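You operate a simulated robot arm through the tools that you are given. There is no shell and no other tool. Be economical: measure what you need, move in short steps, check, and stop when the job is done.

You are at the controls of a simulated robot arm. One attempt, no reset.

Task
Rib the yellow jelly block and lay it in the done tray.
Fine: use the rib press and leave its mould out.

Only the result counts: the job must be done as asked and must still hold three seconds after the hand-in. Knocking over, shifting, dropping, spilling or breaking anything else fails it.

Robot
A 7-joint arm with a two-finger parallel gripper, fixed in place. Base frame: the origin is at the foot of the arm, x ahead of it, y to its left, z up; the work surface is at about z = 82. Readings come in cm, degrees, newtons and seconds.
With the tool pointing down near the work surface it reaches from about 24 to 68 cm from the base axis. Its first joint turns from -66.0 to 66.0 degrees. Payload 2.4 kg.
The tool frame sits at the grasp point between the pads (the TCP): z along the fingers, y along the line on which they close. The tips reach 3 cm beyond it. Largest opening 9.4 cm; finger width 2.8, thickness 1; the body of the gripper, 5 by 9.6 cm, starts 5.5 cm behind the TCP.
Orientation is that of the tool frame in the base frame, as a unit quaternion [x, y, z, w]. With the fingers straight down and closing along the base's y, the tool's x points along the base's -x, its y along +y and its z along -z.

Tools
- The arm moves only by the tool arm_command. Its argument "deltas" is a list of rows, each a list of 7 numbers: the turn, a rotation vector about the tool's x, y, z in degrees, then the shift along the tool's x, y, z in cm, then the closure in counts, from 0 (fully open) to 255 (shut). In form: [[ax, ay, az, tx, ty, tz, jaw], ...]. A call has 1 to 20 rows; each row is the pose to reach, as a shift and turn from the pose commanded when the call began, along the tool's axes at that moment. Rows are played at 5 a second. More than 5 cm and 8.6 degrees between two rows, or a gripper value outside its range, and nothing of the call is played. A pose out of reach is approached as far as the arm can. The call stops where the force on the tool passes 70 N (or 10 N more than at its start, if that is more) or the arm is blocked; 0.2 s more then pass. Each finger travels about 15.3 cm/s and halts on what it meets, pressing with about 44 N; the grip force reading is that of the motor and also rises with nothing between the fingers. The clock runs only during rows and for 0.2 s after the last one: add rows that repeat a pose to give the fingers time. It gives the time, the measured TCP pose, the force on the tool (base axes), the opening and the grip force at its end, in the units of the frame above (readings bear some noise), and new pictures: "views" is both (left out), scene, wrist or none.
- Cameras (640 x 400 px; columns grow to the right, rows downward): "scene" is fixed at [5.61, 49.74, 144.69]; the picture's right is [-0.49, -0.87, 0.00], its down [-0.49, 0.28, -0.83] and it looks along [0.72, -0.41, -0.56] (base axes); focal length 283 px, centre (320, 200). "wrist" rides on the gripper at [-3.7, 0, -5.8] in the tool frame; the picture's right is [0.00, -1.00, 0.00], its down [0.97, 0.00, -0.24] and it looks along [0.24, 0.00, 0.97] (tool axes); focal length 218 px, centre (320, 200).
- measure_at(camera, pixels): there is no depth. For up to 12 entries [column, row, z] of the newest picture of that camera ("zoom" is the newest enlarged one), the place [x, y] in the base frame at which the ray of that pixel passes the height z, good to about 0.3 cm. No time passes.
- inspect(camera, box): a new picture of the part [left, top, right, bottom] of that camera's present view, enlarged. No time passes.
- close_job(): hands the job in; it is judged then, once.

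Keep the steps short. Do not move on a guess: measure, check each grasp and each placing, and mend mistakes. In all there are 80 turns and 120 pictures (those below and enlarged ones count). Leave the gripper open and the arm clear of the work at the hand-in unless told otherwise, and finish with a single line.

The tools are called as name(argument=value, ...) on one line, values as JSON. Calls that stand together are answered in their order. arm_command: Moves the arm, as the interface text tells. Its arguments: {"type":"object","properties":{"deltas":{"type":"array","items":{"type":"array","items":{"type":"number"}}},"views":{"type":"string","enum":["both","scene","wrist","none"]}},"required":["deltas"]} The other tools are called the same way: measure_at (camera, pixels) gives the place at which the rays of pixels pass given heights; inspect (camera, box) takes an enlarged picture of a part of a camera's view; close_job () hands the job in.

At the start:

```text
time: 0.0
tcp_pos: [41.77, 3.49, 120.37]
ee_rot: [0.0, 1.0, 0.0, 0.0]
ft_force: [-0.4, -0.1, -0.8]
gripper_width: 9.4
grip_force: 0.1
```

scene: 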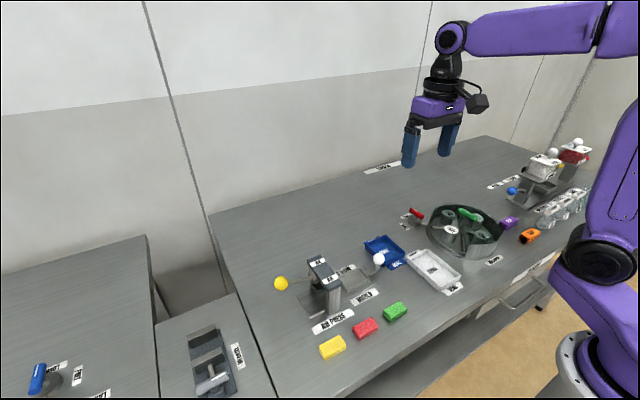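
wrist: 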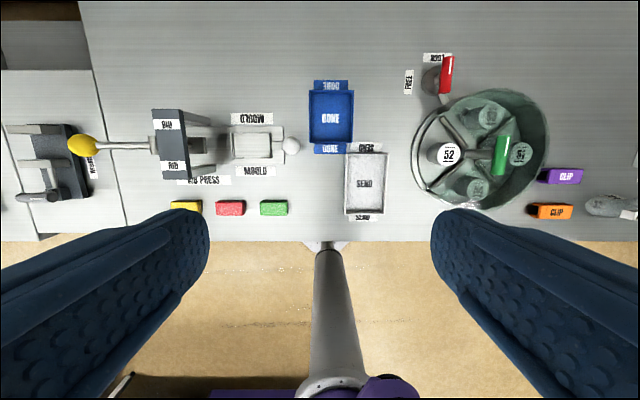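

I see a rib press with a yellow ball lever, a mould slide with a white knob, and a yellow block near (332,346). I'll enlarge the press area first.

inspect(camera="scene", box=[260, 220, 460, 365])

inspect(camera="wrist", box=[60, 80, 380, 240])

inspect(camera="scene", box=[400, 130, 600, 280])

```text
2.76 times, centred on (360, 292) of scene
```

zoom: 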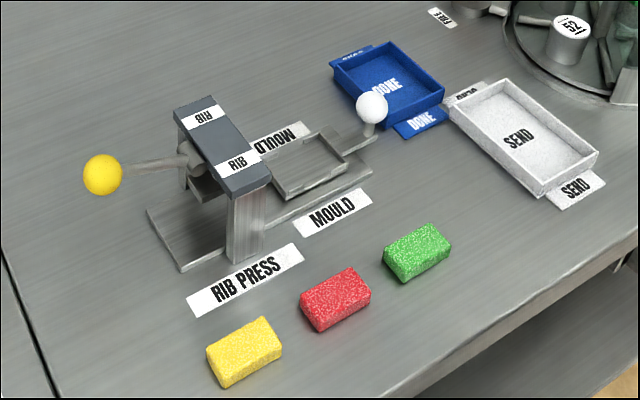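

```text
2.00 times, centred on (220, 160) of wrist
```

zoom: 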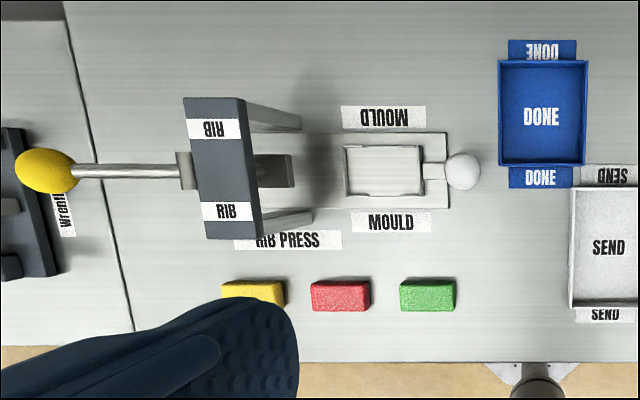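

```text
2.67 times, centred on (500, 205) of scene
```

zoom: 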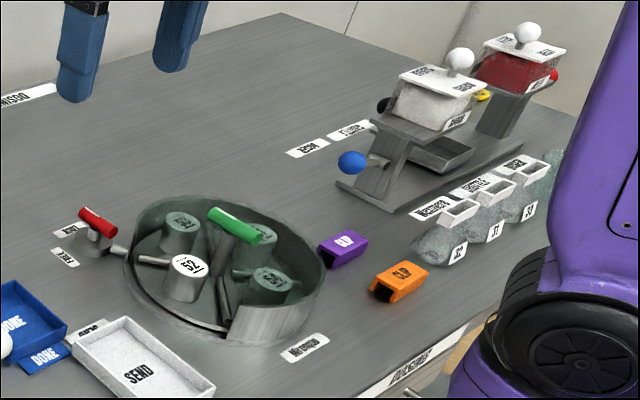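

The mould is already out, with its knob on the -y side. The lever ball is on the +y side. I'll measure the block, mould, knob, ball, tray and press.

measure_at(camera="wrist", pixels=[[232, 152, 84], [271, 152, 84], [232, 177, 84], [271, 177, 84], [291, 146, 86], [83, 146, 92], [283, 145, 84], [226, 185, 82], [280, 185, 82], [312, 92, 83], [352, 92, 83], [331, 117, 82]])

measure_at(camera="scene", pixels=[[325, 349, 84], [341, 337, 84], [333, 345, 84], [379, 258, 86], [281, 283, 92], [367, 325, 84], [395, 311, 84], [385, 252, 82], [312, 257, 97], [338, 282, 97], [333, 317, 82], [357, 275, 83]])

inspect(camera="scene", box=[320, 235, 400, 300])

inspect(camera="scene", box=[260, 240, 350, 320])

```text
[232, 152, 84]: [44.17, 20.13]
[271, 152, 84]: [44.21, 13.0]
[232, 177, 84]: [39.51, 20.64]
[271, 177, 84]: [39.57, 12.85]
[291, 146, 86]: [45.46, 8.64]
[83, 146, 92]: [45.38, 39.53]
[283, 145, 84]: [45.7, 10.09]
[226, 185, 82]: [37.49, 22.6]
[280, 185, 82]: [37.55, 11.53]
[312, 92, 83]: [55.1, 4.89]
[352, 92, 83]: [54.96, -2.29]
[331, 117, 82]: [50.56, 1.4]
```

```text
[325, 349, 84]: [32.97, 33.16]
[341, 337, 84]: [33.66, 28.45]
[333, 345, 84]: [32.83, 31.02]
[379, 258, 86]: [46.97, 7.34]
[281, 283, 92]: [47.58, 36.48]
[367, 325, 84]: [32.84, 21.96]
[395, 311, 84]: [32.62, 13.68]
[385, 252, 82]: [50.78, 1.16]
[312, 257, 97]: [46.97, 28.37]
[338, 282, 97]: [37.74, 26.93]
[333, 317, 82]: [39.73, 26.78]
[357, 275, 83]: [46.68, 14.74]
```

```text
6.15 times, centred on (360, 268) of scene
```

zoom: 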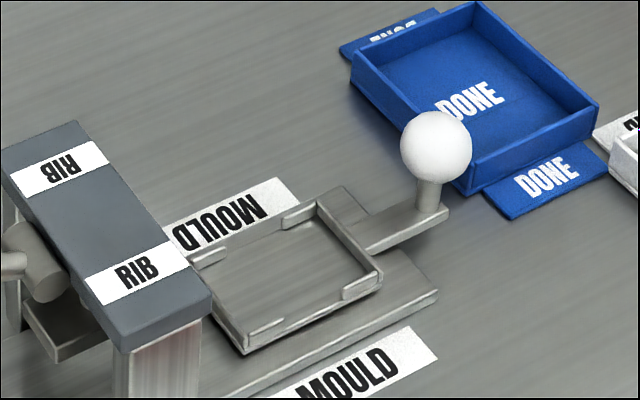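

```text
5.00 times, centred on (305, 280) of scene
```

zoom: 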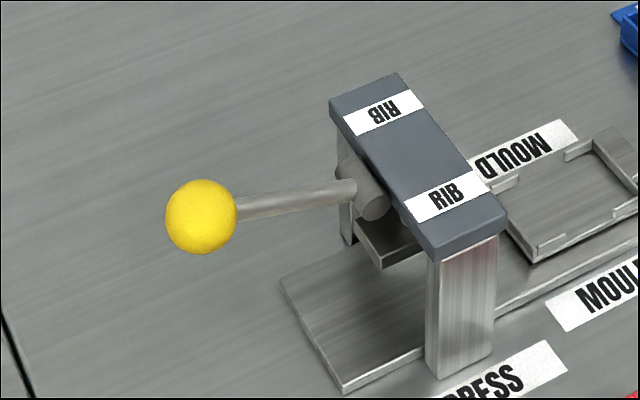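

Combining both views puts the knob at about (45.5, 8.5, 88), the ball at about (45.4, 36.9, 94.7) and the yellow block at about (32.8, 31). The mould walls have notches on the ±x sides, so the fingers should close along x. I'll turn 90° and move above the yellow block, staying high.

arm_command(deltas=[[0, 0, 8.2, 0.8, 2.5, 1, 0], [0, 0, 16.4, 1.6, 5, 2, 0], [0, 0, 24.6, 2.4, 7.5, 3, 0], [0, 0, 32.8, 3.2, 10, 4, 0], [0, 0, 41, 4.1, 12.5, 5, 0], [0, 0, 49.2, 4.9, 15, 6, 0], [0, 0, 57.4, 5.7, 17.5, 7, 0], [0, 0, 65.6, 6.5, 20, 8, 0], [0, 0, 73.8, 7.3, 22.5, 9, 0], [0, 0, 82, 8.2, 25, 10, 0], [0, 0, 90, 9, 27.5, 11, 0], [0, 0, 90, 9, 27.5, 11, 0], [0, 0, 90, 9, 27.5, 11, 0]])

```text
time: 2.8
tcp_pos: [32.91, 31.14, 109.3]
ee_rot: [0.707, 0.707, 0.0, 0.0]
ft_force: [0.8, -1.0, 0.4]
gripper_width: 9.41
grip_force: 0.0
```

scene: 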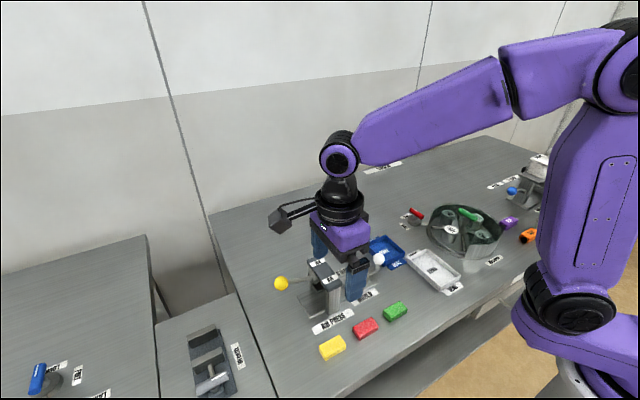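
wrist: 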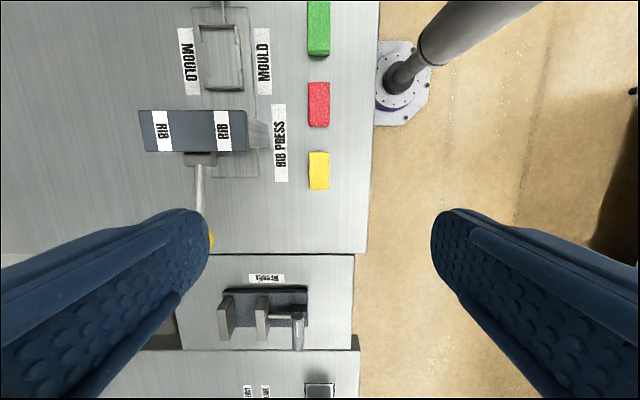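

The view has turned and the yellow block is now at (319,170) in the wrist picture. I'll measure it and the mould here.

inspect(camera="wrist", box=[130, 0, 370, 200])

measure_at(camera="wrist", pixels=[[309, 153, 84.5], [329, 153, 84.5], [309, 190, 84.5], [329, 190, 84.5], [205, 24, 84], [238, 24, 84], [205, 85, 84], [238, 85, 84], [318, 82, 84.5], [318, 127, 84.5]])

```text
2.00 times, centred on (250, 100) of wrist
```

zoom: 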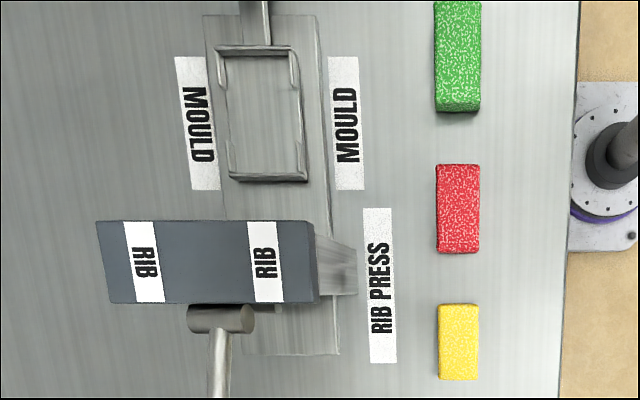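

```text
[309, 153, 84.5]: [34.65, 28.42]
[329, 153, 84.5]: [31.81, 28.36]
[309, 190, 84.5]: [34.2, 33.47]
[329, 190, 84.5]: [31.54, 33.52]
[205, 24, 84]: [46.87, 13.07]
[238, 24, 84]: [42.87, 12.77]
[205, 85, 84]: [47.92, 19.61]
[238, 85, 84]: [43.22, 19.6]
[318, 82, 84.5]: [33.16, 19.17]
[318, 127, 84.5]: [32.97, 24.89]
```

The block centre reads about (33.05, 31.0) and its size about 2.8 × 5.1. The mould centre reads about (45.4, 16.3). I'll descend to z≈90 with the jaws part closed and check again.

arm_command(deltas=[[0, 0, 0, -0.05, 0.05, 4.5, 60], [0, 0, 0, -0.1, 0.1, 9, 110], [0, 0, 0, -0.14, 0.14, 13.5, 110], [0, 0, 0, -0.14, 0.14, 17, 110], [0, 0, 0, -0.14, 0.14, 19.3, 110], [0, 0, 0, -0.14, 0.14, 19.3, 110]])

```text
time: 4.2
tcp_pos: [32.97, 30.96, 90.06]
ee_rot: [0.707, 0.707, 0.001, 0.0]
ft_force: [-0.7, -0.2, -0.3]
gripper_width: 5.34
grip_force: 0.0
```

scene: 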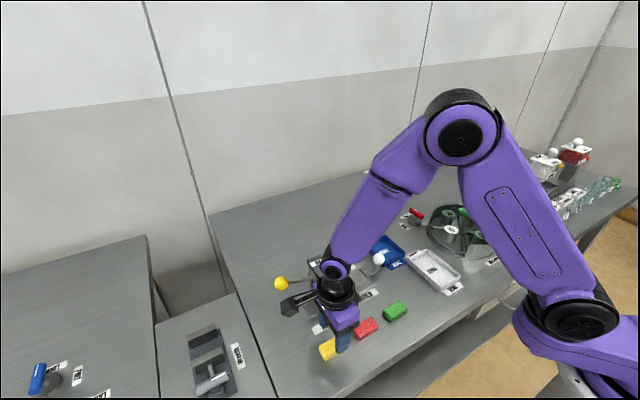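
wrist: 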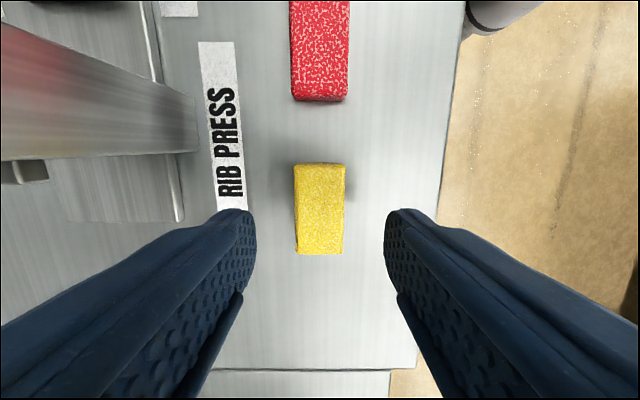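

The block sits midway between the fingers. I'll check its extent along y and its height.

measure_at(camera="wrist", pixels=[[294, 164, 84], [345, 164, 84], [296, 245, 84], [343, 245, 84], [297, 254, 82], [343, 254, 82], [320, 104, 82], [292, 96, 84]])

```text
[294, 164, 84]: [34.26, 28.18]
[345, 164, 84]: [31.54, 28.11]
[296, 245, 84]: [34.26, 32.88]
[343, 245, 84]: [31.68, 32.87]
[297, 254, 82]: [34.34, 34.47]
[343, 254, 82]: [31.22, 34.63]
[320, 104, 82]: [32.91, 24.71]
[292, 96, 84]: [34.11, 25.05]
```

The block spans about y 28.2 to 33.4, so I'm aligned. I'll lower to z≈85.5 and close gently.

arm_command(deltas=[[0, 0, 0, -0.15, 0, 2.5, 110], [0, 0, 0, -0.15, 0, 4.5, 110], [0, 0, 0, -0.15, 0, 4.5, 150], [0, 0, 0, -0.15, 0, 4.5, 175], [0, 0, 0, -0.15, 0, 4.5, 182], [0, 0, 0, -0.15, 0, 4.5, 182]])

```text
time: 5.6
tcp_pos: [32.88, 30.78, 85.54]
ee_rot: [0.707, 0.707, 0.0, 0.0]
ft_force: [0.3, 0.8, -0.7]
gripper_width: 2.86
grip_force: 44.4
```

scene: 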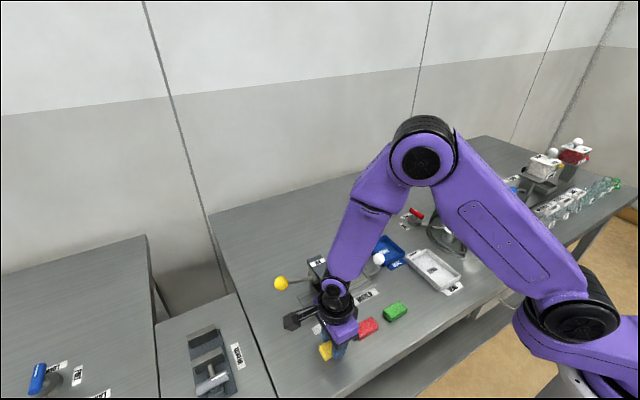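
wrist: 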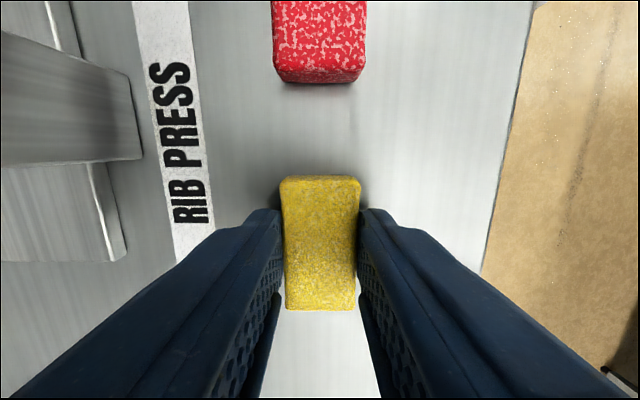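

The block is gripped at 2.86 cm. I'll lift 20 cm, move over the mould and check the hold there.

arm_command(deltas=[[0, 0, 0, 0, 0, -2, 182], [0, 0, 0, 0, 0, -6, 182], [0, 0, 0, 0, 0, -10, 182], [0, 0, 0, 0, 0, -14, 182], [0, 0, 0, 0, 0, -18, 182], [0, 0, 0, 0, 0, -20, 182], [0, 0, 0, -3, 2.6, -20, 182], [0, 0, 0, -6, 5.2, -20, 182], [0, 0, 0, -9, 7.8, -20, 182], [0, 0, 0, -12, 10.4, -20, 182], [0, 0, 0, -14.5, 12.5, -20, 182], [0, 0, 0, -14.5, 12.5, -20, 182], [0, 0, 0, -14.5, 12.5, -16, 182], [0, 0, 0, -14.5, 12.5, -13, 182], [0, 0, 0, -14.5, 12.5, -13, 182]])

```text
time: 8.8
tcp_pos: [45.39, 16.25, 98.45]
ee_rot: [0.707, 0.707, 0.0, 0.001]
ft_force: [1.0, -0.1, 0.6]
gripper_width: 2.69
grip_force: 0.1
```

scene: 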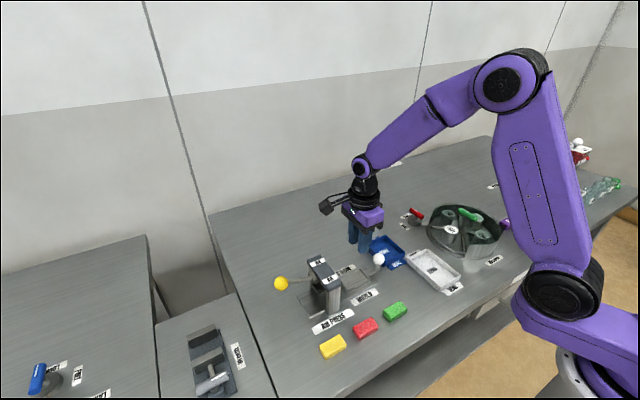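
wrist: 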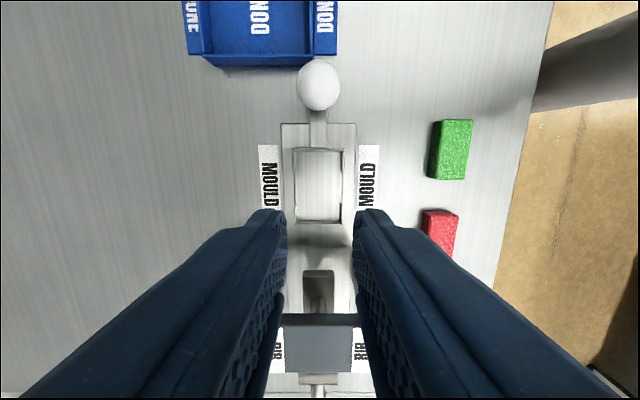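

The block slipped out at the start of the lift. It is still at its place at (332,346) in the scene, and the jaws were held at their set width with no squeeze. While I'm here I'll measure the mould and check the block for a shift.

inspect(camera="wrist", box=[250, 60, 390, 240])

measure_at(camera="wrist", pixels=[[294, 149, 84], [342, 149, 84], [294, 222, 84], [342, 222, 84], [319, 85, 88]])

inspect(camera="scene", box=[290, 300, 400, 370])

```text
2.22 times, centred on (320, 150) of wrist
```

zoom: 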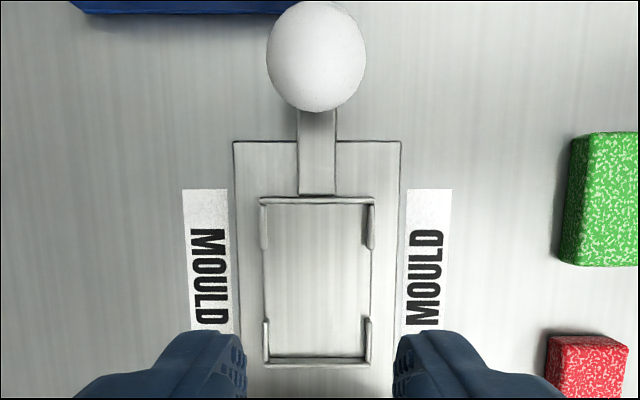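

```text
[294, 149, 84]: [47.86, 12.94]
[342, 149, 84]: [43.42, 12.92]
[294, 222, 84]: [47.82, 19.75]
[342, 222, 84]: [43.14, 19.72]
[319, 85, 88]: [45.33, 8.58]
```

```text
5.71 times, centred on (345, 335) of scene
```

zoom: 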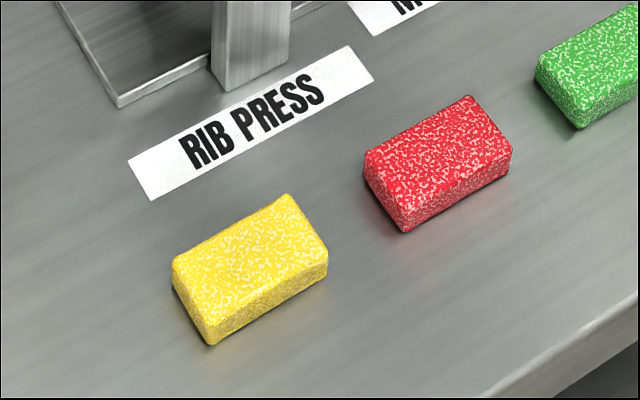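

The block is still in place and only slightly waisted. The mould centre is about (45.55, 16.33), and the side notches are about as wide as a finger. I'll go back to the block and grip with a firmer closure.

arm_command(deltas=[[0, 0, 0, 0, 0, -4, 140], [0, 0, 0, 0, 0, -7, 110], [0, 0, 0, 3, -2.6, -7, 110], [0, 0, 0, 6, -5.2, -7, 110], [0, 0, 0, 9, -7.8, -7, 110], [0, 0, 0, 12, -10.4, -7, 110], [0, 0, 0, 14.5, -12.5, -7, 110], [0, 0, 0, 14.5, -12.5, -4, 110], [0, 0, 0, 14.5, -12.5, 0, 110], [0, 0, 0, 14.5, -12.5, 4, 110], [0, 0, 0, 14.5, -12.5, 8, 110], [0, 0, 0, 14.5, -12.5, 8, 110]])

```text
time: 11.4
tcp_pos: [32.69, 31.06, 90.61]
ee_rot: [0.707, 0.708, 0.0, 0.0]
ft_force: [0.6, -0.6, -0.7]
gripper_width: 5.34
grip_force: 0.0
```

scene: 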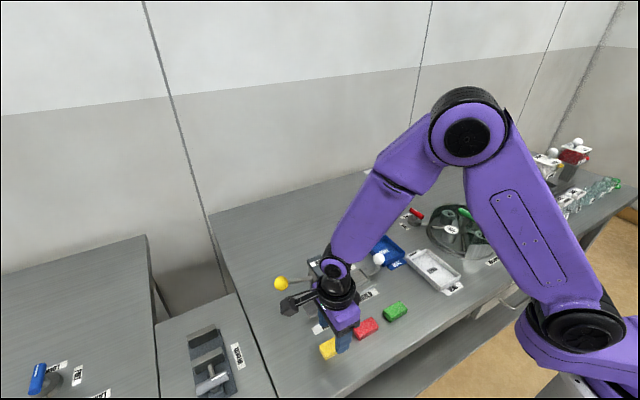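
wrist: 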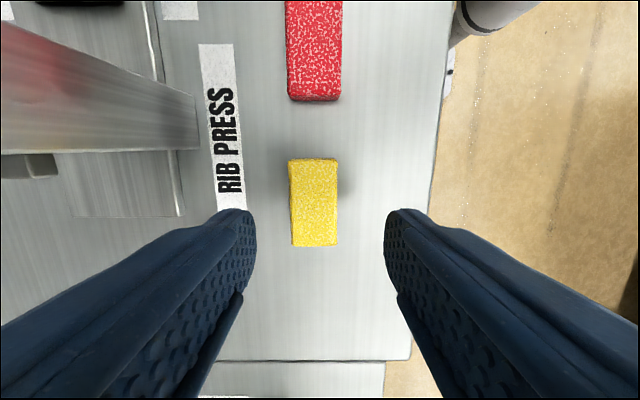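

The block sits at column 314, slightly toward +x. I'll measure it.

measure_at(camera="wrist", pixels=[[289, 159, 83.7], [338, 159, 83.7], [290, 246, 83.7], [338, 246, 83.7]])

```text
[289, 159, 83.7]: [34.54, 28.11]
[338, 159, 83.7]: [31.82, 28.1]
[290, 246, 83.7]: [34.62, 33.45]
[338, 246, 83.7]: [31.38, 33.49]
```

The block centre is (33.1, 30.8). I'll adjust by that, lower to about 85.6 and close at 200.

arm_command(deltas=[[0, 0, 0, -0.2, 0.3, 2.5, 110], [0, 0, 0, -0.2, 0.3, 5, 110], [0, 0, 0, -0.2, 0.3, 5, 150], [0, 0, 0, -0.2, 0.3, 5, 180], [0, 0, 0, -0.2, 0.3, 5, 200], [0, 0, 0, -0.2, 0.3, 5, 200], [0, 0, 0, -0.2, 0.3, 5, 200], [0, 0, 0, -0.2, 0.3, 5, 200]], views="wrist")

```text
time: 13.2
tcp_pos: [33.24, 30.64, 85.47]
ee_rot: [0.707, 0.707, 0.0, 0.001]
ft_force: [-0.2, 0.5, 1.2]
gripper_width: 2.86
grip_force: 44.1
```

wrist: 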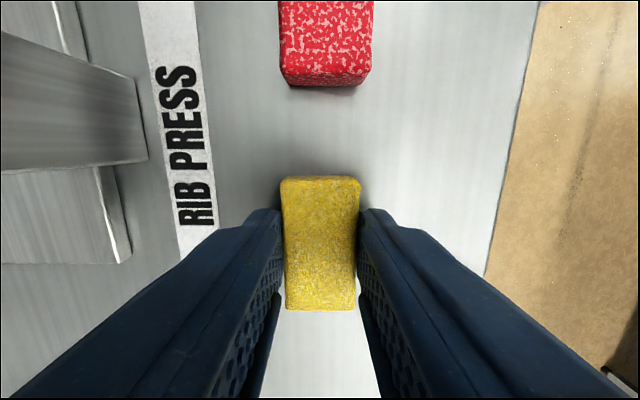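

The grip is steady at 2.86 and 44 N. I'll lift a little and check.

arm_command(deltas=[[0, 0, 0, 0, 0, -1, 200], [0, 0, 0, 0, 0, -2, 200], [0, 0, 0, 0, 0, -3.5, 200], [0, 0, 0, 0, 0, -5, 200], [0, 0, 0, 0, 0, -5, 200], [0, 0, 0, 0, 0, -5, 200]])

```text
time: 14.6
tcp_pos: [33.18, 30.68, 90.59]
ee_rot: [0.708, 0.707, 0.001, 0.0]
ft_force: [-0.3, -0.3, -1.0]
gripper_width: 2.86
grip_force: 44.4
```

scene: 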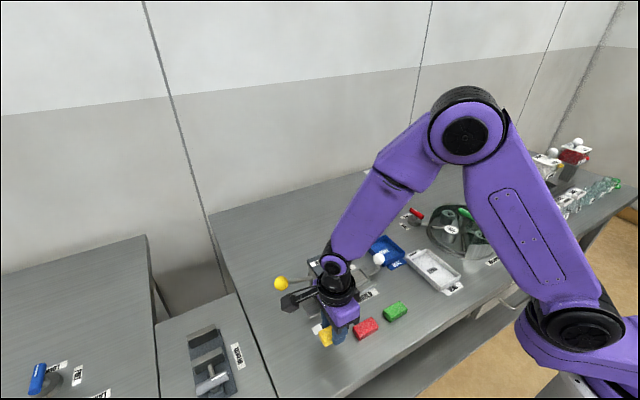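
wrist: 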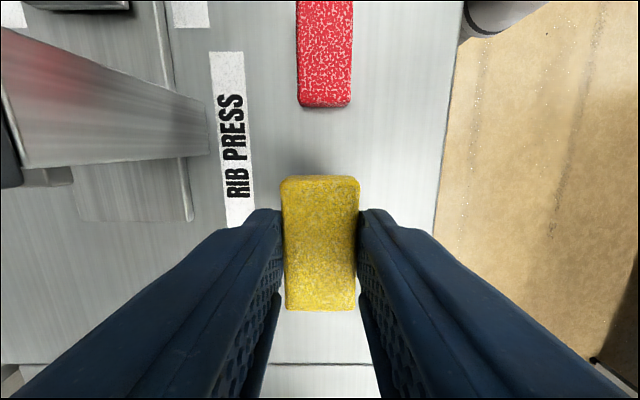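

It's held. I'll check where the block sits in the grip, with its top at z≈88.8.

measure_at(camera="wrist", pixels=[[280, 177, 88.8], [360, 177, 88.8], [285, 310, 88.8], [355, 310, 88.8]])

arm_command(deltas=[[0, 0, 0, 0, 0, -4, 200], [0, 0, 0, 0, 0, -8, 200], [0, 0, 0, 0, 0, -12, 200], [0, 0, 0, 0, 0, -15, 200], [0, 0, 0, -3, 2.6, -15, 200], [0, 0, 0, -6, 5.2, -15, 200], [0, 0, 0, -9, 7.8, -15, 200], [0, 0, 0, -12, 10.4, -15, 200], [0, 0, 0, -14.35, 12.35, -15, 200], [0, 0, 0, -14.35, 12.35, -15, 200], [0, 0, 0, -14.35, 12.35, -11, 200], [0, 0, 0, -14.35, 12.35, -7, 200], [0, 0, 0, -14.35, 12.35, -3, 200], [0, 0, 0, -14.35, 12.35, 0, 200], [0, 0, 0, -14.35, 12.35, 0, 200], [0, 0, 0, -14.35, 12.35, 0, 200]])

```text
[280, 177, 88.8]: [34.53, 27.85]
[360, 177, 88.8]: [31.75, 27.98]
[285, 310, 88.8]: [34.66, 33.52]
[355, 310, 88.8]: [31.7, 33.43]
```

```text
time: 18.0
tcp_pos: [45.57, 16.38, 90.47]
ee_rot: [0.707, 0.707, 0.001, -0.001]
ft_force: [-1.8, -0.3, -0.4]
gripper_width: 2.87
grip_force: 44.6
```

scene: 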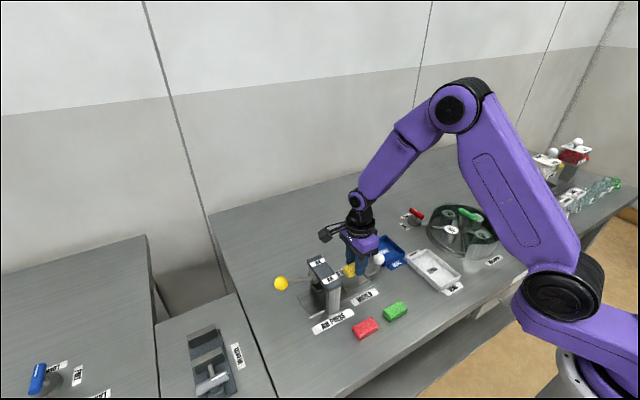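
wrist: 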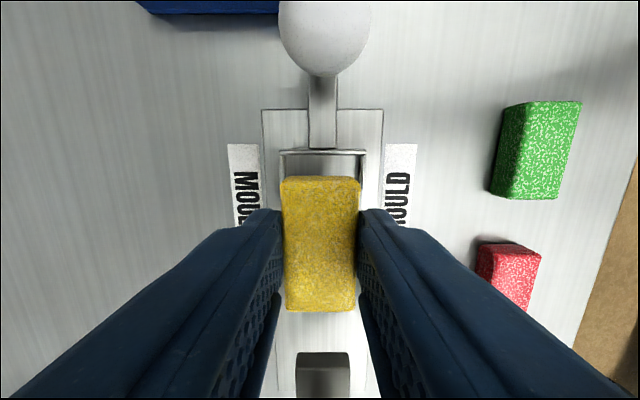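

The block hangs straight above the mould. I'll verify the mould wall positions from here.

measure_at(camera="wrist", pixels=[[280, 150, 84], [366, 150, 84], [280, 155, 84], [366, 155, 84], [323, 153, 84], [262, 110, 82.5], [383, 110, 82.5]])

inspect(camera="wrist", box=[230, 90, 410, 320])

inspect(camera="scene", box=[310, 220, 410, 310])

```text
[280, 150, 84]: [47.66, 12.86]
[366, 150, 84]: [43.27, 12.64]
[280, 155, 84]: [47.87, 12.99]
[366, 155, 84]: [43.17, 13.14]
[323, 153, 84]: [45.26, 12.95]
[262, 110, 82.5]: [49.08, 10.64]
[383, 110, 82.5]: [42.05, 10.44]
```

```text
1.74 times, centred on (320, 205) of wrist
```

zoom: 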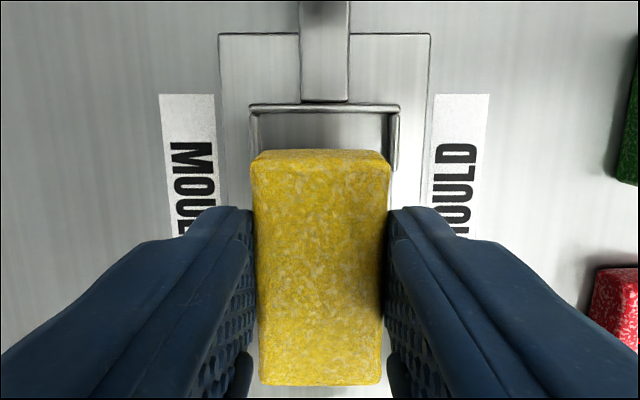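

```text
4.44 times, centred on (360, 265) of scene
```

zoom: 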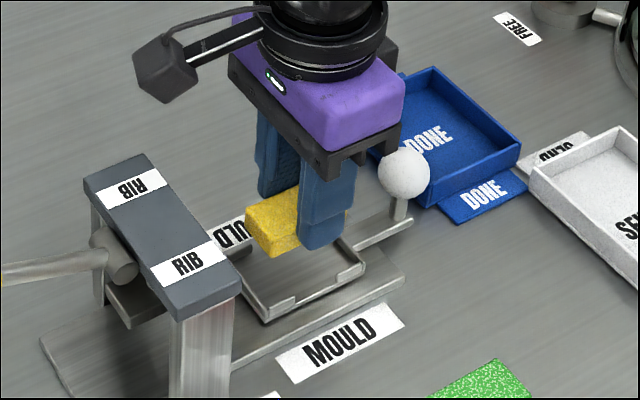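

The alignment is good, with the mould x centre at 45.45. I'll lower in stages and watch the force.

arm_command(deltas=[[0, 0, 0, 0, -0.1, 1.5, 200], [0, 0, 0, 0, -0.1, 2.8, 200], [0, 0, 0, 0, -0.1, 3.1, 200], [0, 0, 0, 0, -0.1, 3.1, 200]])

inspect(camera="scene", box=[330, 240, 400, 300])

```text
time: 19.0
tcp_pos: [45.44, 16.2, 87.24]
ee_rot: [0.707, 0.707, 0.0, 0.0]
ft_force: [-0.4, -0.1, -1.1]
gripper_width: 2.87
grip_force: 43.6
```

scene: 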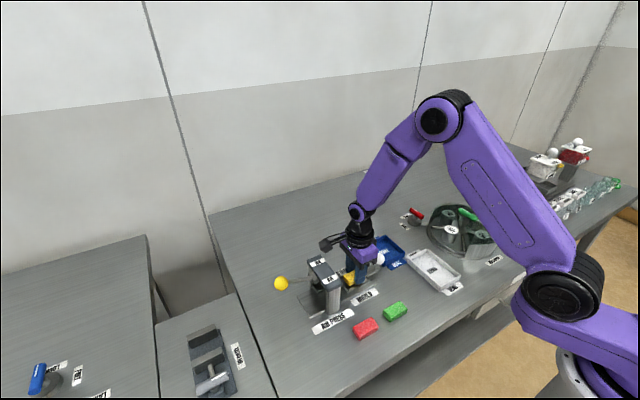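
wrist: 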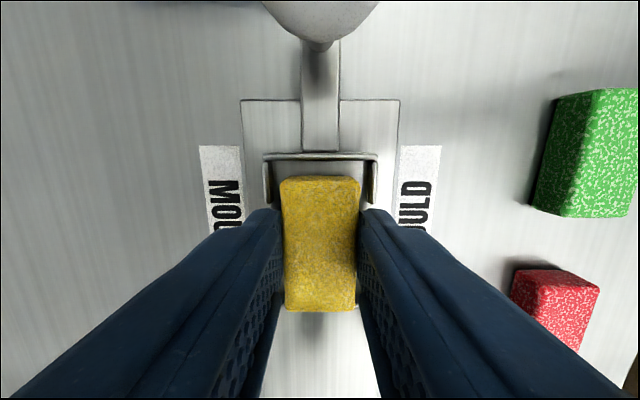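

```text
6.67 times, centred on (365, 270) of scene
```

zoom: 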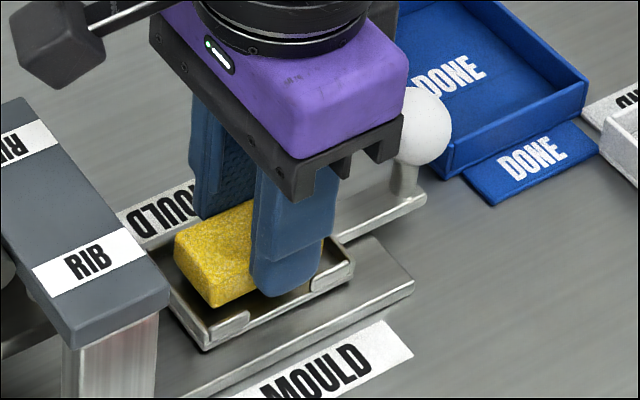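

It's clear and centred, hovering slightly above the floor. I'll lower in small steps.

arm_command(deltas=[[0, 0, 0, 0, 0, 0.3, 200], [0, 0, 0, 0, 0, 0.6, 200], [0, 0, 0, 0, 0, 0.6, 200]], views="none")

inspect(camera="scene", box=[330, 240, 400, 300])

```text
time: 19.8
tcp_pos: [45.5, 16.21, 87.24]
ee_rot: [0.707, 0.707, 0.001, 0.0]
ft_force: [-5.9, -1.4, 17.9]
gripper_width: 2.87
grip_force: 44.4
stopped in row 3: the force on the tool passed its limit (the readings are from after the stop); the commanded pose is now the measured one
```

```text
6.67 times, centred on (365, 270) of scene
```

zoom: 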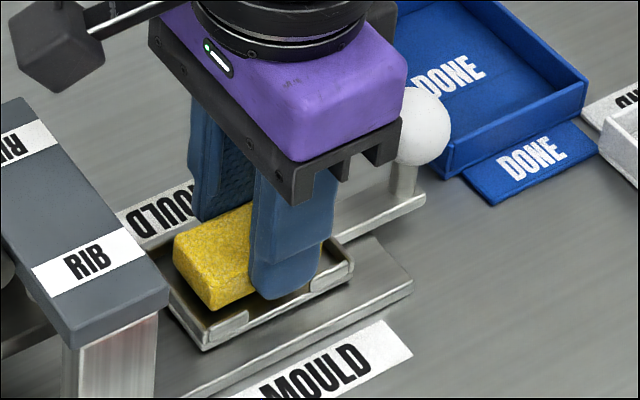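

Contact came at z≈87.24, which fits the block resting on the mould floor at about 83.7. I'll open slightly and look.

arm_command(deltas=[[0, 0, 0, 0, 0, 0, 185], [0, 0, 0, 0, 0, 0, 165], [0, 0, 0, 0, 0, 0, 150], [0, 0, 0, 0, 0, 0, 150]])

inspect(camera="scene", box=[330, 240, 400, 300])

```text
time: 20.8
tcp_pos: [45.69, 16.34, 87.17]
ee_rot: [0.708, 0.707, 0.003, 0.002]
ft_force: [9.3, 1.5, 20.9]
gripper_width: 3.36
grip_force: 0.1
```

scene: 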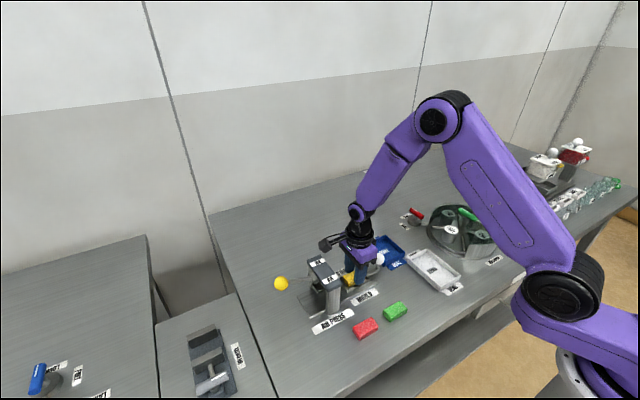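
wrist: 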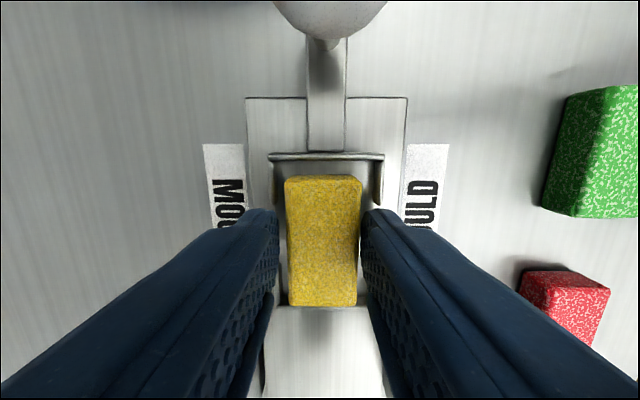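

```text
6.67 times, centred on (365, 270) of scene
```

zoom: 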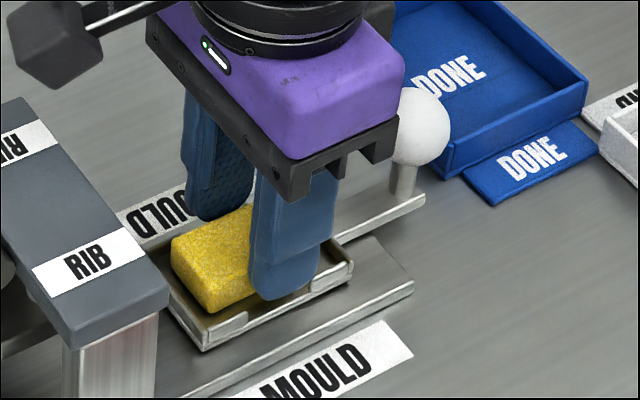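

An upward force of 21 N remains, so one finger is probably resting on the mould rim. I'll lift straight up slowly and look at the block.

arm_command(deltas=[[0, 0, 0, 0, 0, -0.4, 165], [0, 0, 0, 0, 0, -0.8, 150], [0, 0, 0, 0, 0, -2, 130], [0, 0, 0, 0, 0, -4, 110], [0, 0, 0, 0, 0, -7, 110], [0, 0, 0, 0, 0, -7, 110]])

inspect(camera="scene", box=[330, 240, 400, 300])

inspect(camera="wrist", box=[240, 80, 400, 260])

```text
time: 22.2
tcp_pos: [45.72, 16.4, 94.26]
ee_rot: [0.707, 0.708, 0.0, 0.001]
ft_force: [0.3, -1.0, -0.5]
gripper_width: 5.32
grip_force: 0.0
```

scene: 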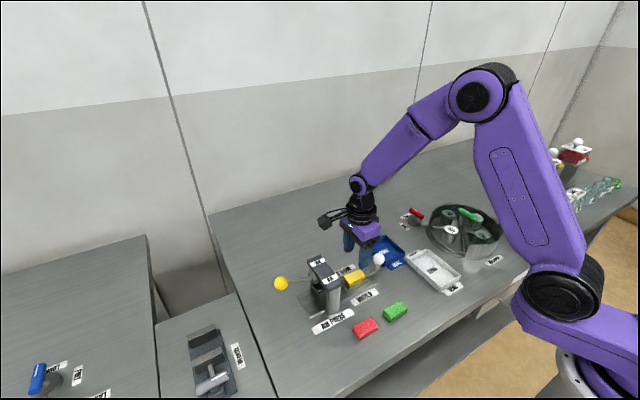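
wrist: 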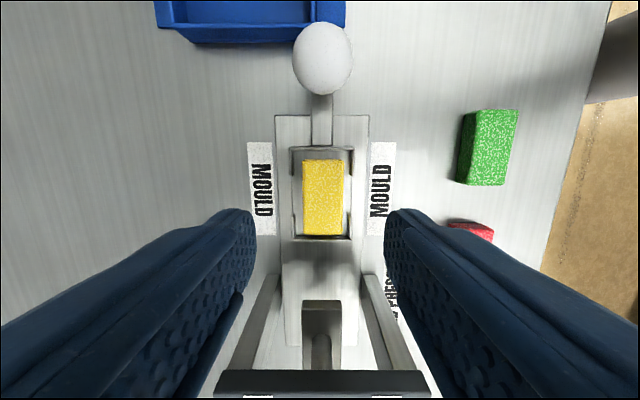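

```text
6.67 times, centred on (365, 270) of scene
```

zoom: 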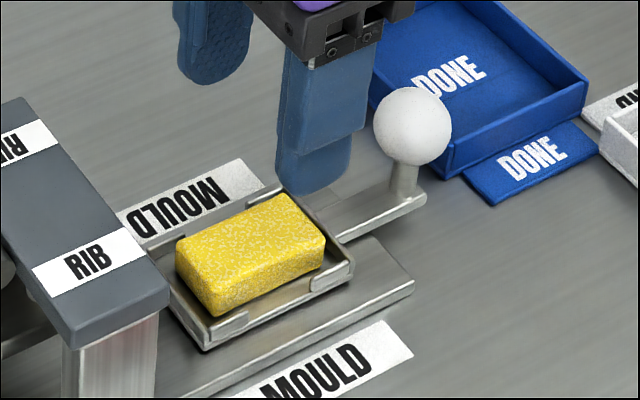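

```text
2.22 times, centred on (320, 170) of wrist
```

zoom: 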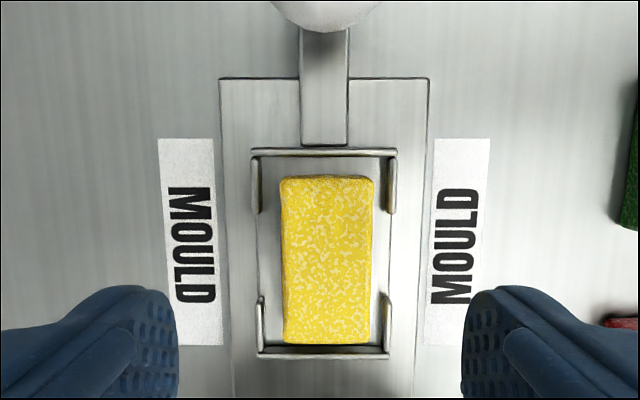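

The block lies flat inside the mould. Next I'll push the mould in by its knob. The black box on the tool's +x side would pass close over the press beam, so I'll turn the tool 180° so it trails on the -y side. First part: rise and move above the knob while turning.

arm_command(deltas=[[0, 0, 0, 0, 0, -4, 110], [0, 0, 0, 0, 0, -8, 110], [0, 0, -8, -0.8, 0, -10, 110], [0, 0, -16, -1.6, 0, -10, 110], [0, 0, -24, -2.4, 0, -10, 110], [0, 0, -32, -3.2, 0, -10, 110], [0, 0, -40, -4, -0.1, -10, 110], [0, 0, -48, -4.8, -0.1, -10, 110], [0, 0, -56, -5.6, -0.2, -10, 110], [0, 0, -64, -6.4, -0.2, -10, 110], [0, 0, -72, -7.2, -0.3, -10, 110], [0, 0, -80, -7.85, -0.3, -10, 110], [0, 0, -85, -7.85, -0.3, -10, 110], [0, 0, -90, -7.85, -0.3, -10, 110], [0, 0, -90, -7.85, -0.3, -10, 110]], views="none")

arm_command(deltas=[[0, 0, -8, 0, 0, 0, 110], [0, 0, -16, 0, 0, 0, 110], [0, 0, -24, 0, 0, 0, 110], [0, 0, -32, 0, 0, 0, 110], [0, 0, -40, 0, 0, 0, 110], [0, 0, -48, 0, 0, 0, 110], [0, 0, -56, 0, 0, 0, 110], [0, 0, -64, 0, 0, 0, 110], [0, 0, -72, 0, 0, 0, 110], [0, 0, -80, 0, 0, 0, 110], [0, 0, -85, 0, 0, 0, 110], [0, 0, -90, 0, 0, 0, 110], [0, 0, -90, 0, 0, 0, 110]])

```text
time: 25.4
tcp_pos: [45.16, 8.47, 104.32]
ee_rot: [-0.002, 1.0, 0.0, 0.002]
ft_force: [-0.8, 0.6, -0.4]
gripper_width: 5.35
grip_force: 0.0
```

```text
time: 28.2
tcp_pos: [45.25, 8.49, 104.16]
ee_rot: [0.708, -0.707, 0.001, -0.001]
ft_force: [0.6, 0.4, -0.7]
gripper_width: 5.36
grip_force: 0.0
```

scene: 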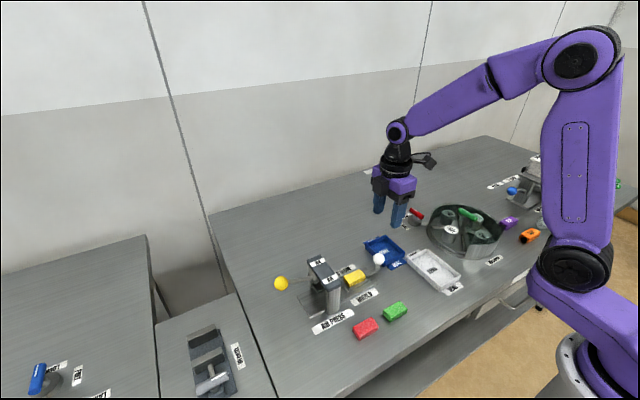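
wrist: 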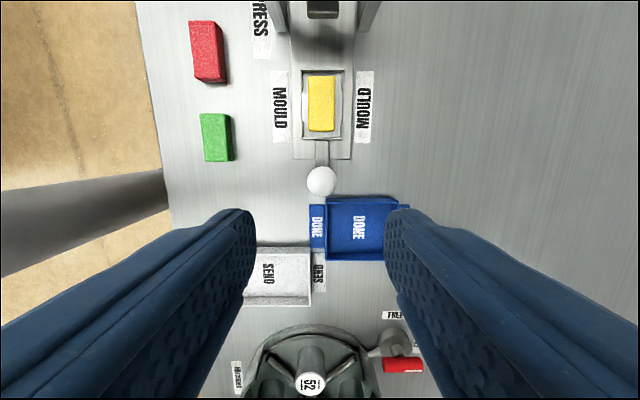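

The turn is done. The knob is at (321,181) in the wrist picture. I'll measure it, the tray and the mould.

measure_at(camera="wrist", pixels=[[321, 181, 88], [306, 181, 88], [337, 181, 88], [321, 167, 88], [321, 197, 88], [328, 200, 83.5], [397, 200, 83.5], [328, 260, 83.5], [303, 138, 84], [341, 138, 84], [308, 75, 85.5], [334, 131, 85.5]])

inspect(camera="wrist", box=[250, 0, 430, 210])

```text
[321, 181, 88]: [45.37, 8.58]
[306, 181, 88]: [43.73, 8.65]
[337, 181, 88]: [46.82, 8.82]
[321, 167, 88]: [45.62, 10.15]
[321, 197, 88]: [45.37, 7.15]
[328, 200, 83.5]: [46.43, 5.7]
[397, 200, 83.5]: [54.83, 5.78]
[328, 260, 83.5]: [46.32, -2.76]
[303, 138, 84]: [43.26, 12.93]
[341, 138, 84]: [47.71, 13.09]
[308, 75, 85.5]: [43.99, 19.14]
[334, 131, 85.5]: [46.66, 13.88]
```

```text
1.90 times, centred on (340, 105) of wrist
```

zoom: 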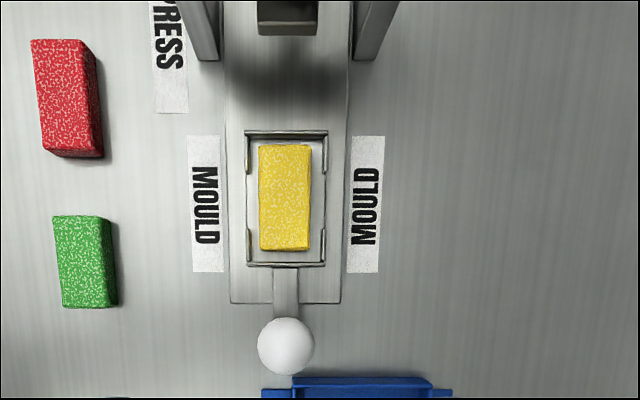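

The knob is 3 cm wide at (45.4, 8.6). I'll descend to z≈88 around it and close.

arm_command(deltas=[[0, 0, 0, -0.1, -0.1, 4, 110], [0, 0, 0, -0.1, -0.1, 8, 110], [0, 0, 0, -0.1, -0.1, 12, 110], [0, 0, 0, -0.1, -0.1, 14.5, 110], [0, 0, 0, -0.1, -0.1, 16.2, 110], [0, 0, 0, -0.1, -0.1, 16.2, 110], [0, 0, 0, -0.1, -0.1, 16.2, 150], [0, 0, 0, -0.1, -0.1, 16.2, 180], [0, 0, 0, -0.1, -0.1, 16.2, 200], [0, 0, 0, -0.1, -0.1, 16.2, 200]])

```text
time: 30.4
tcp_pos: [45.41, 8.56, 88.06]
ee_rot: [-0.707, 0.708, -0.002, 0.0]
ft_force: [-2.8, 0.7, -4.2]
gripper_width: 3.16
grip_force: 44.8
```

scene: 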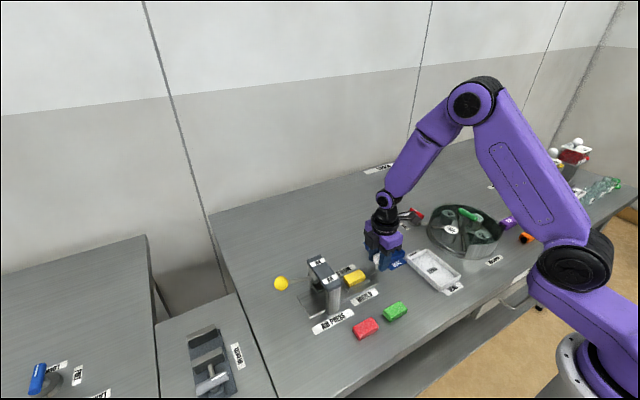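
wrist: 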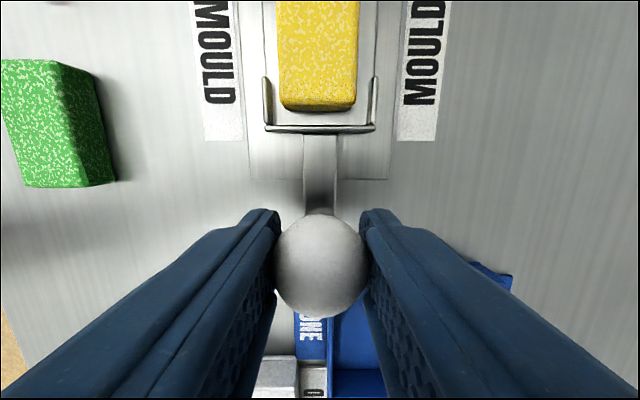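

The knob is held at 3.16. I'll push toward +y slowly, 7 cm first.

arm_command(deltas=[[0, 0, 0, -0.5, 0, 0, 200], [0, 0, 0, -1.2, 0, 0, 200], [0, 0, 0, -2, 0, 0, 200], [0, 0, 0, -3, 0, 0, 200], [0, 0, 0, -4, 0, 0, 200], [0, 0, 0, -5, 0, 0, 200], [0, 0, 0, -6, 0, 0, 200], [0, 0, 0, -6.7, 0, 0, 200], [0, 0, 0, -7, 0, 0, 200], [0, 0, 0, -7, 0, 0, 200]])

inspect(camera="scene", box=[280, 220, 410, 320])

```text
time: 32.6
tcp_pos: [45.57, 15.63, 87.99]
ee_rot: [-0.707, 0.707, 0.0, 0.001]
ft_force: [9.3, 0.0, -1.1]
gripper_width: 3.16
grip_force: 44.9
```

scene: 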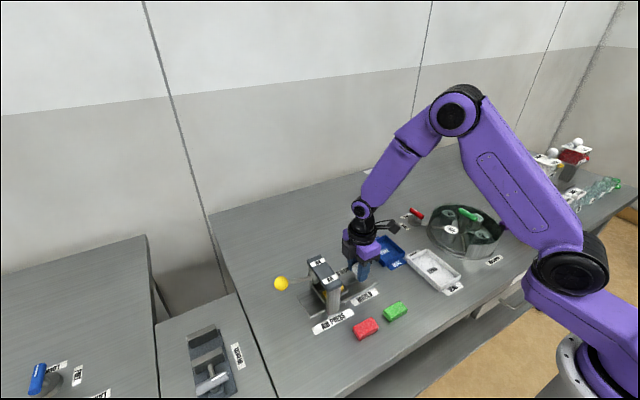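
wrist: 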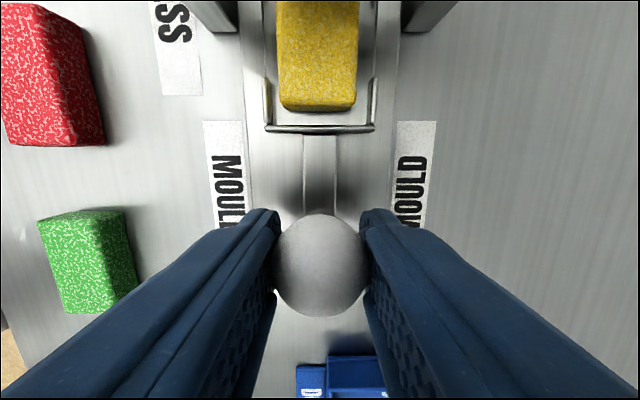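

```text
4.00 times, centred on (345, 270) of scene
```

zoom: 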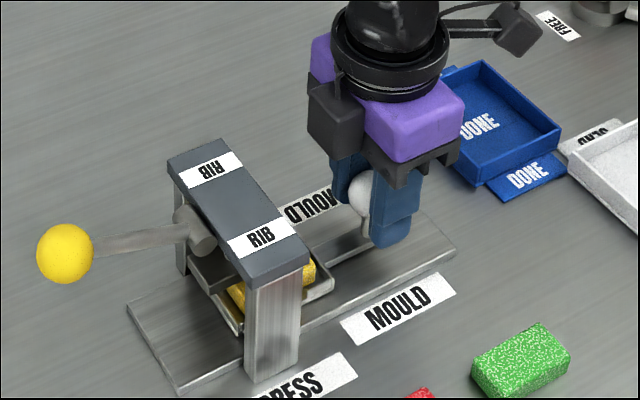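

It slides well. I'll measure the beam's front edge so the camera housing stays clear of it.

measure_at(camera="zoom", pixels=[[310, 258, 97], [252, 285, 97], [232, 140, 97], [310, 258, 95], [312, 365, 82], [300, 372, 82], [248, 382, 82], [350, 120, 95], [330, 165, 94]])

```text
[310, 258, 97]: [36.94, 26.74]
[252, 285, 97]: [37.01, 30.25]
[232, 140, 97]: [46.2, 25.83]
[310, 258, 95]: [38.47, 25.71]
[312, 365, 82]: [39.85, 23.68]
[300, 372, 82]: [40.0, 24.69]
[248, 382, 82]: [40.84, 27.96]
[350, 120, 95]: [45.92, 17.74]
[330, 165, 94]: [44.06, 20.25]
```

The beam top is at about z 94 and its front face at about y 24.5. The press centre is at about y 26.3, so I expect roughly 10 cm of total travel. I'll push 2 more and look.

arm_command(deltas=[[0, 0, 0, -0.5, 0, 0, 200], [0, 0, 0, -1, 0, 0, 200], [0, 0, 0, -1.5, 0, 0, 200], [0, 0, 0, -2, 0, 0, 200], [0, 0, 0, -2, 0, 0, 200]])

inspect(camera="scene", box=[280, 220, 410, 320])

```text
time: 33.8
tcp_pos: [45.52, 17.6, 88.1]
ee_rot: [0.707, -0.707, 0.002, -0.005]
ft_force: [10.5, -0.5, 30.1]
gripper_width: 3.14
grip_force: 45.3
```

scene: 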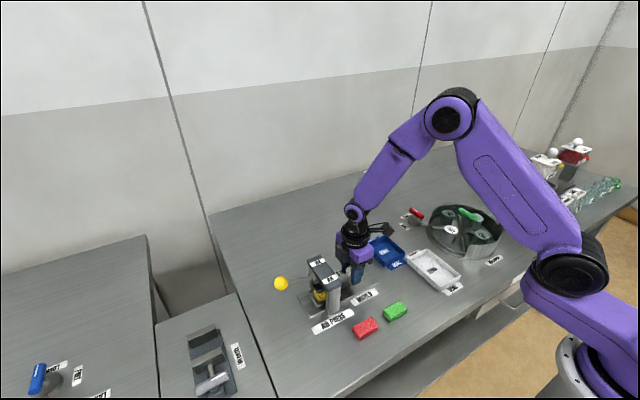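
wrist: 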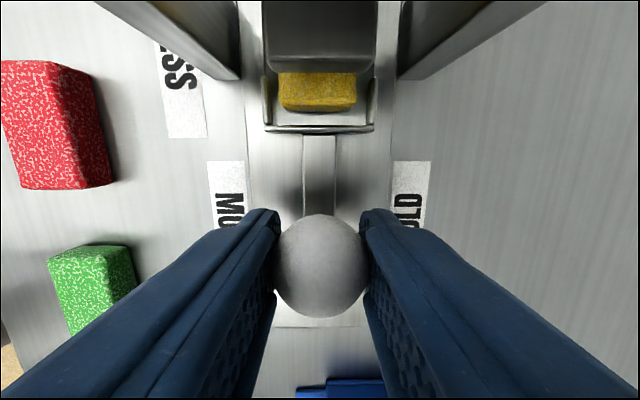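

```text
4.00 times, centred on (345, 270) of scene
```

zoom: 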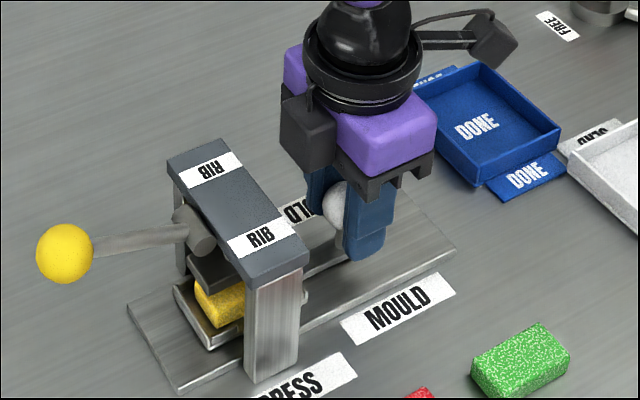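

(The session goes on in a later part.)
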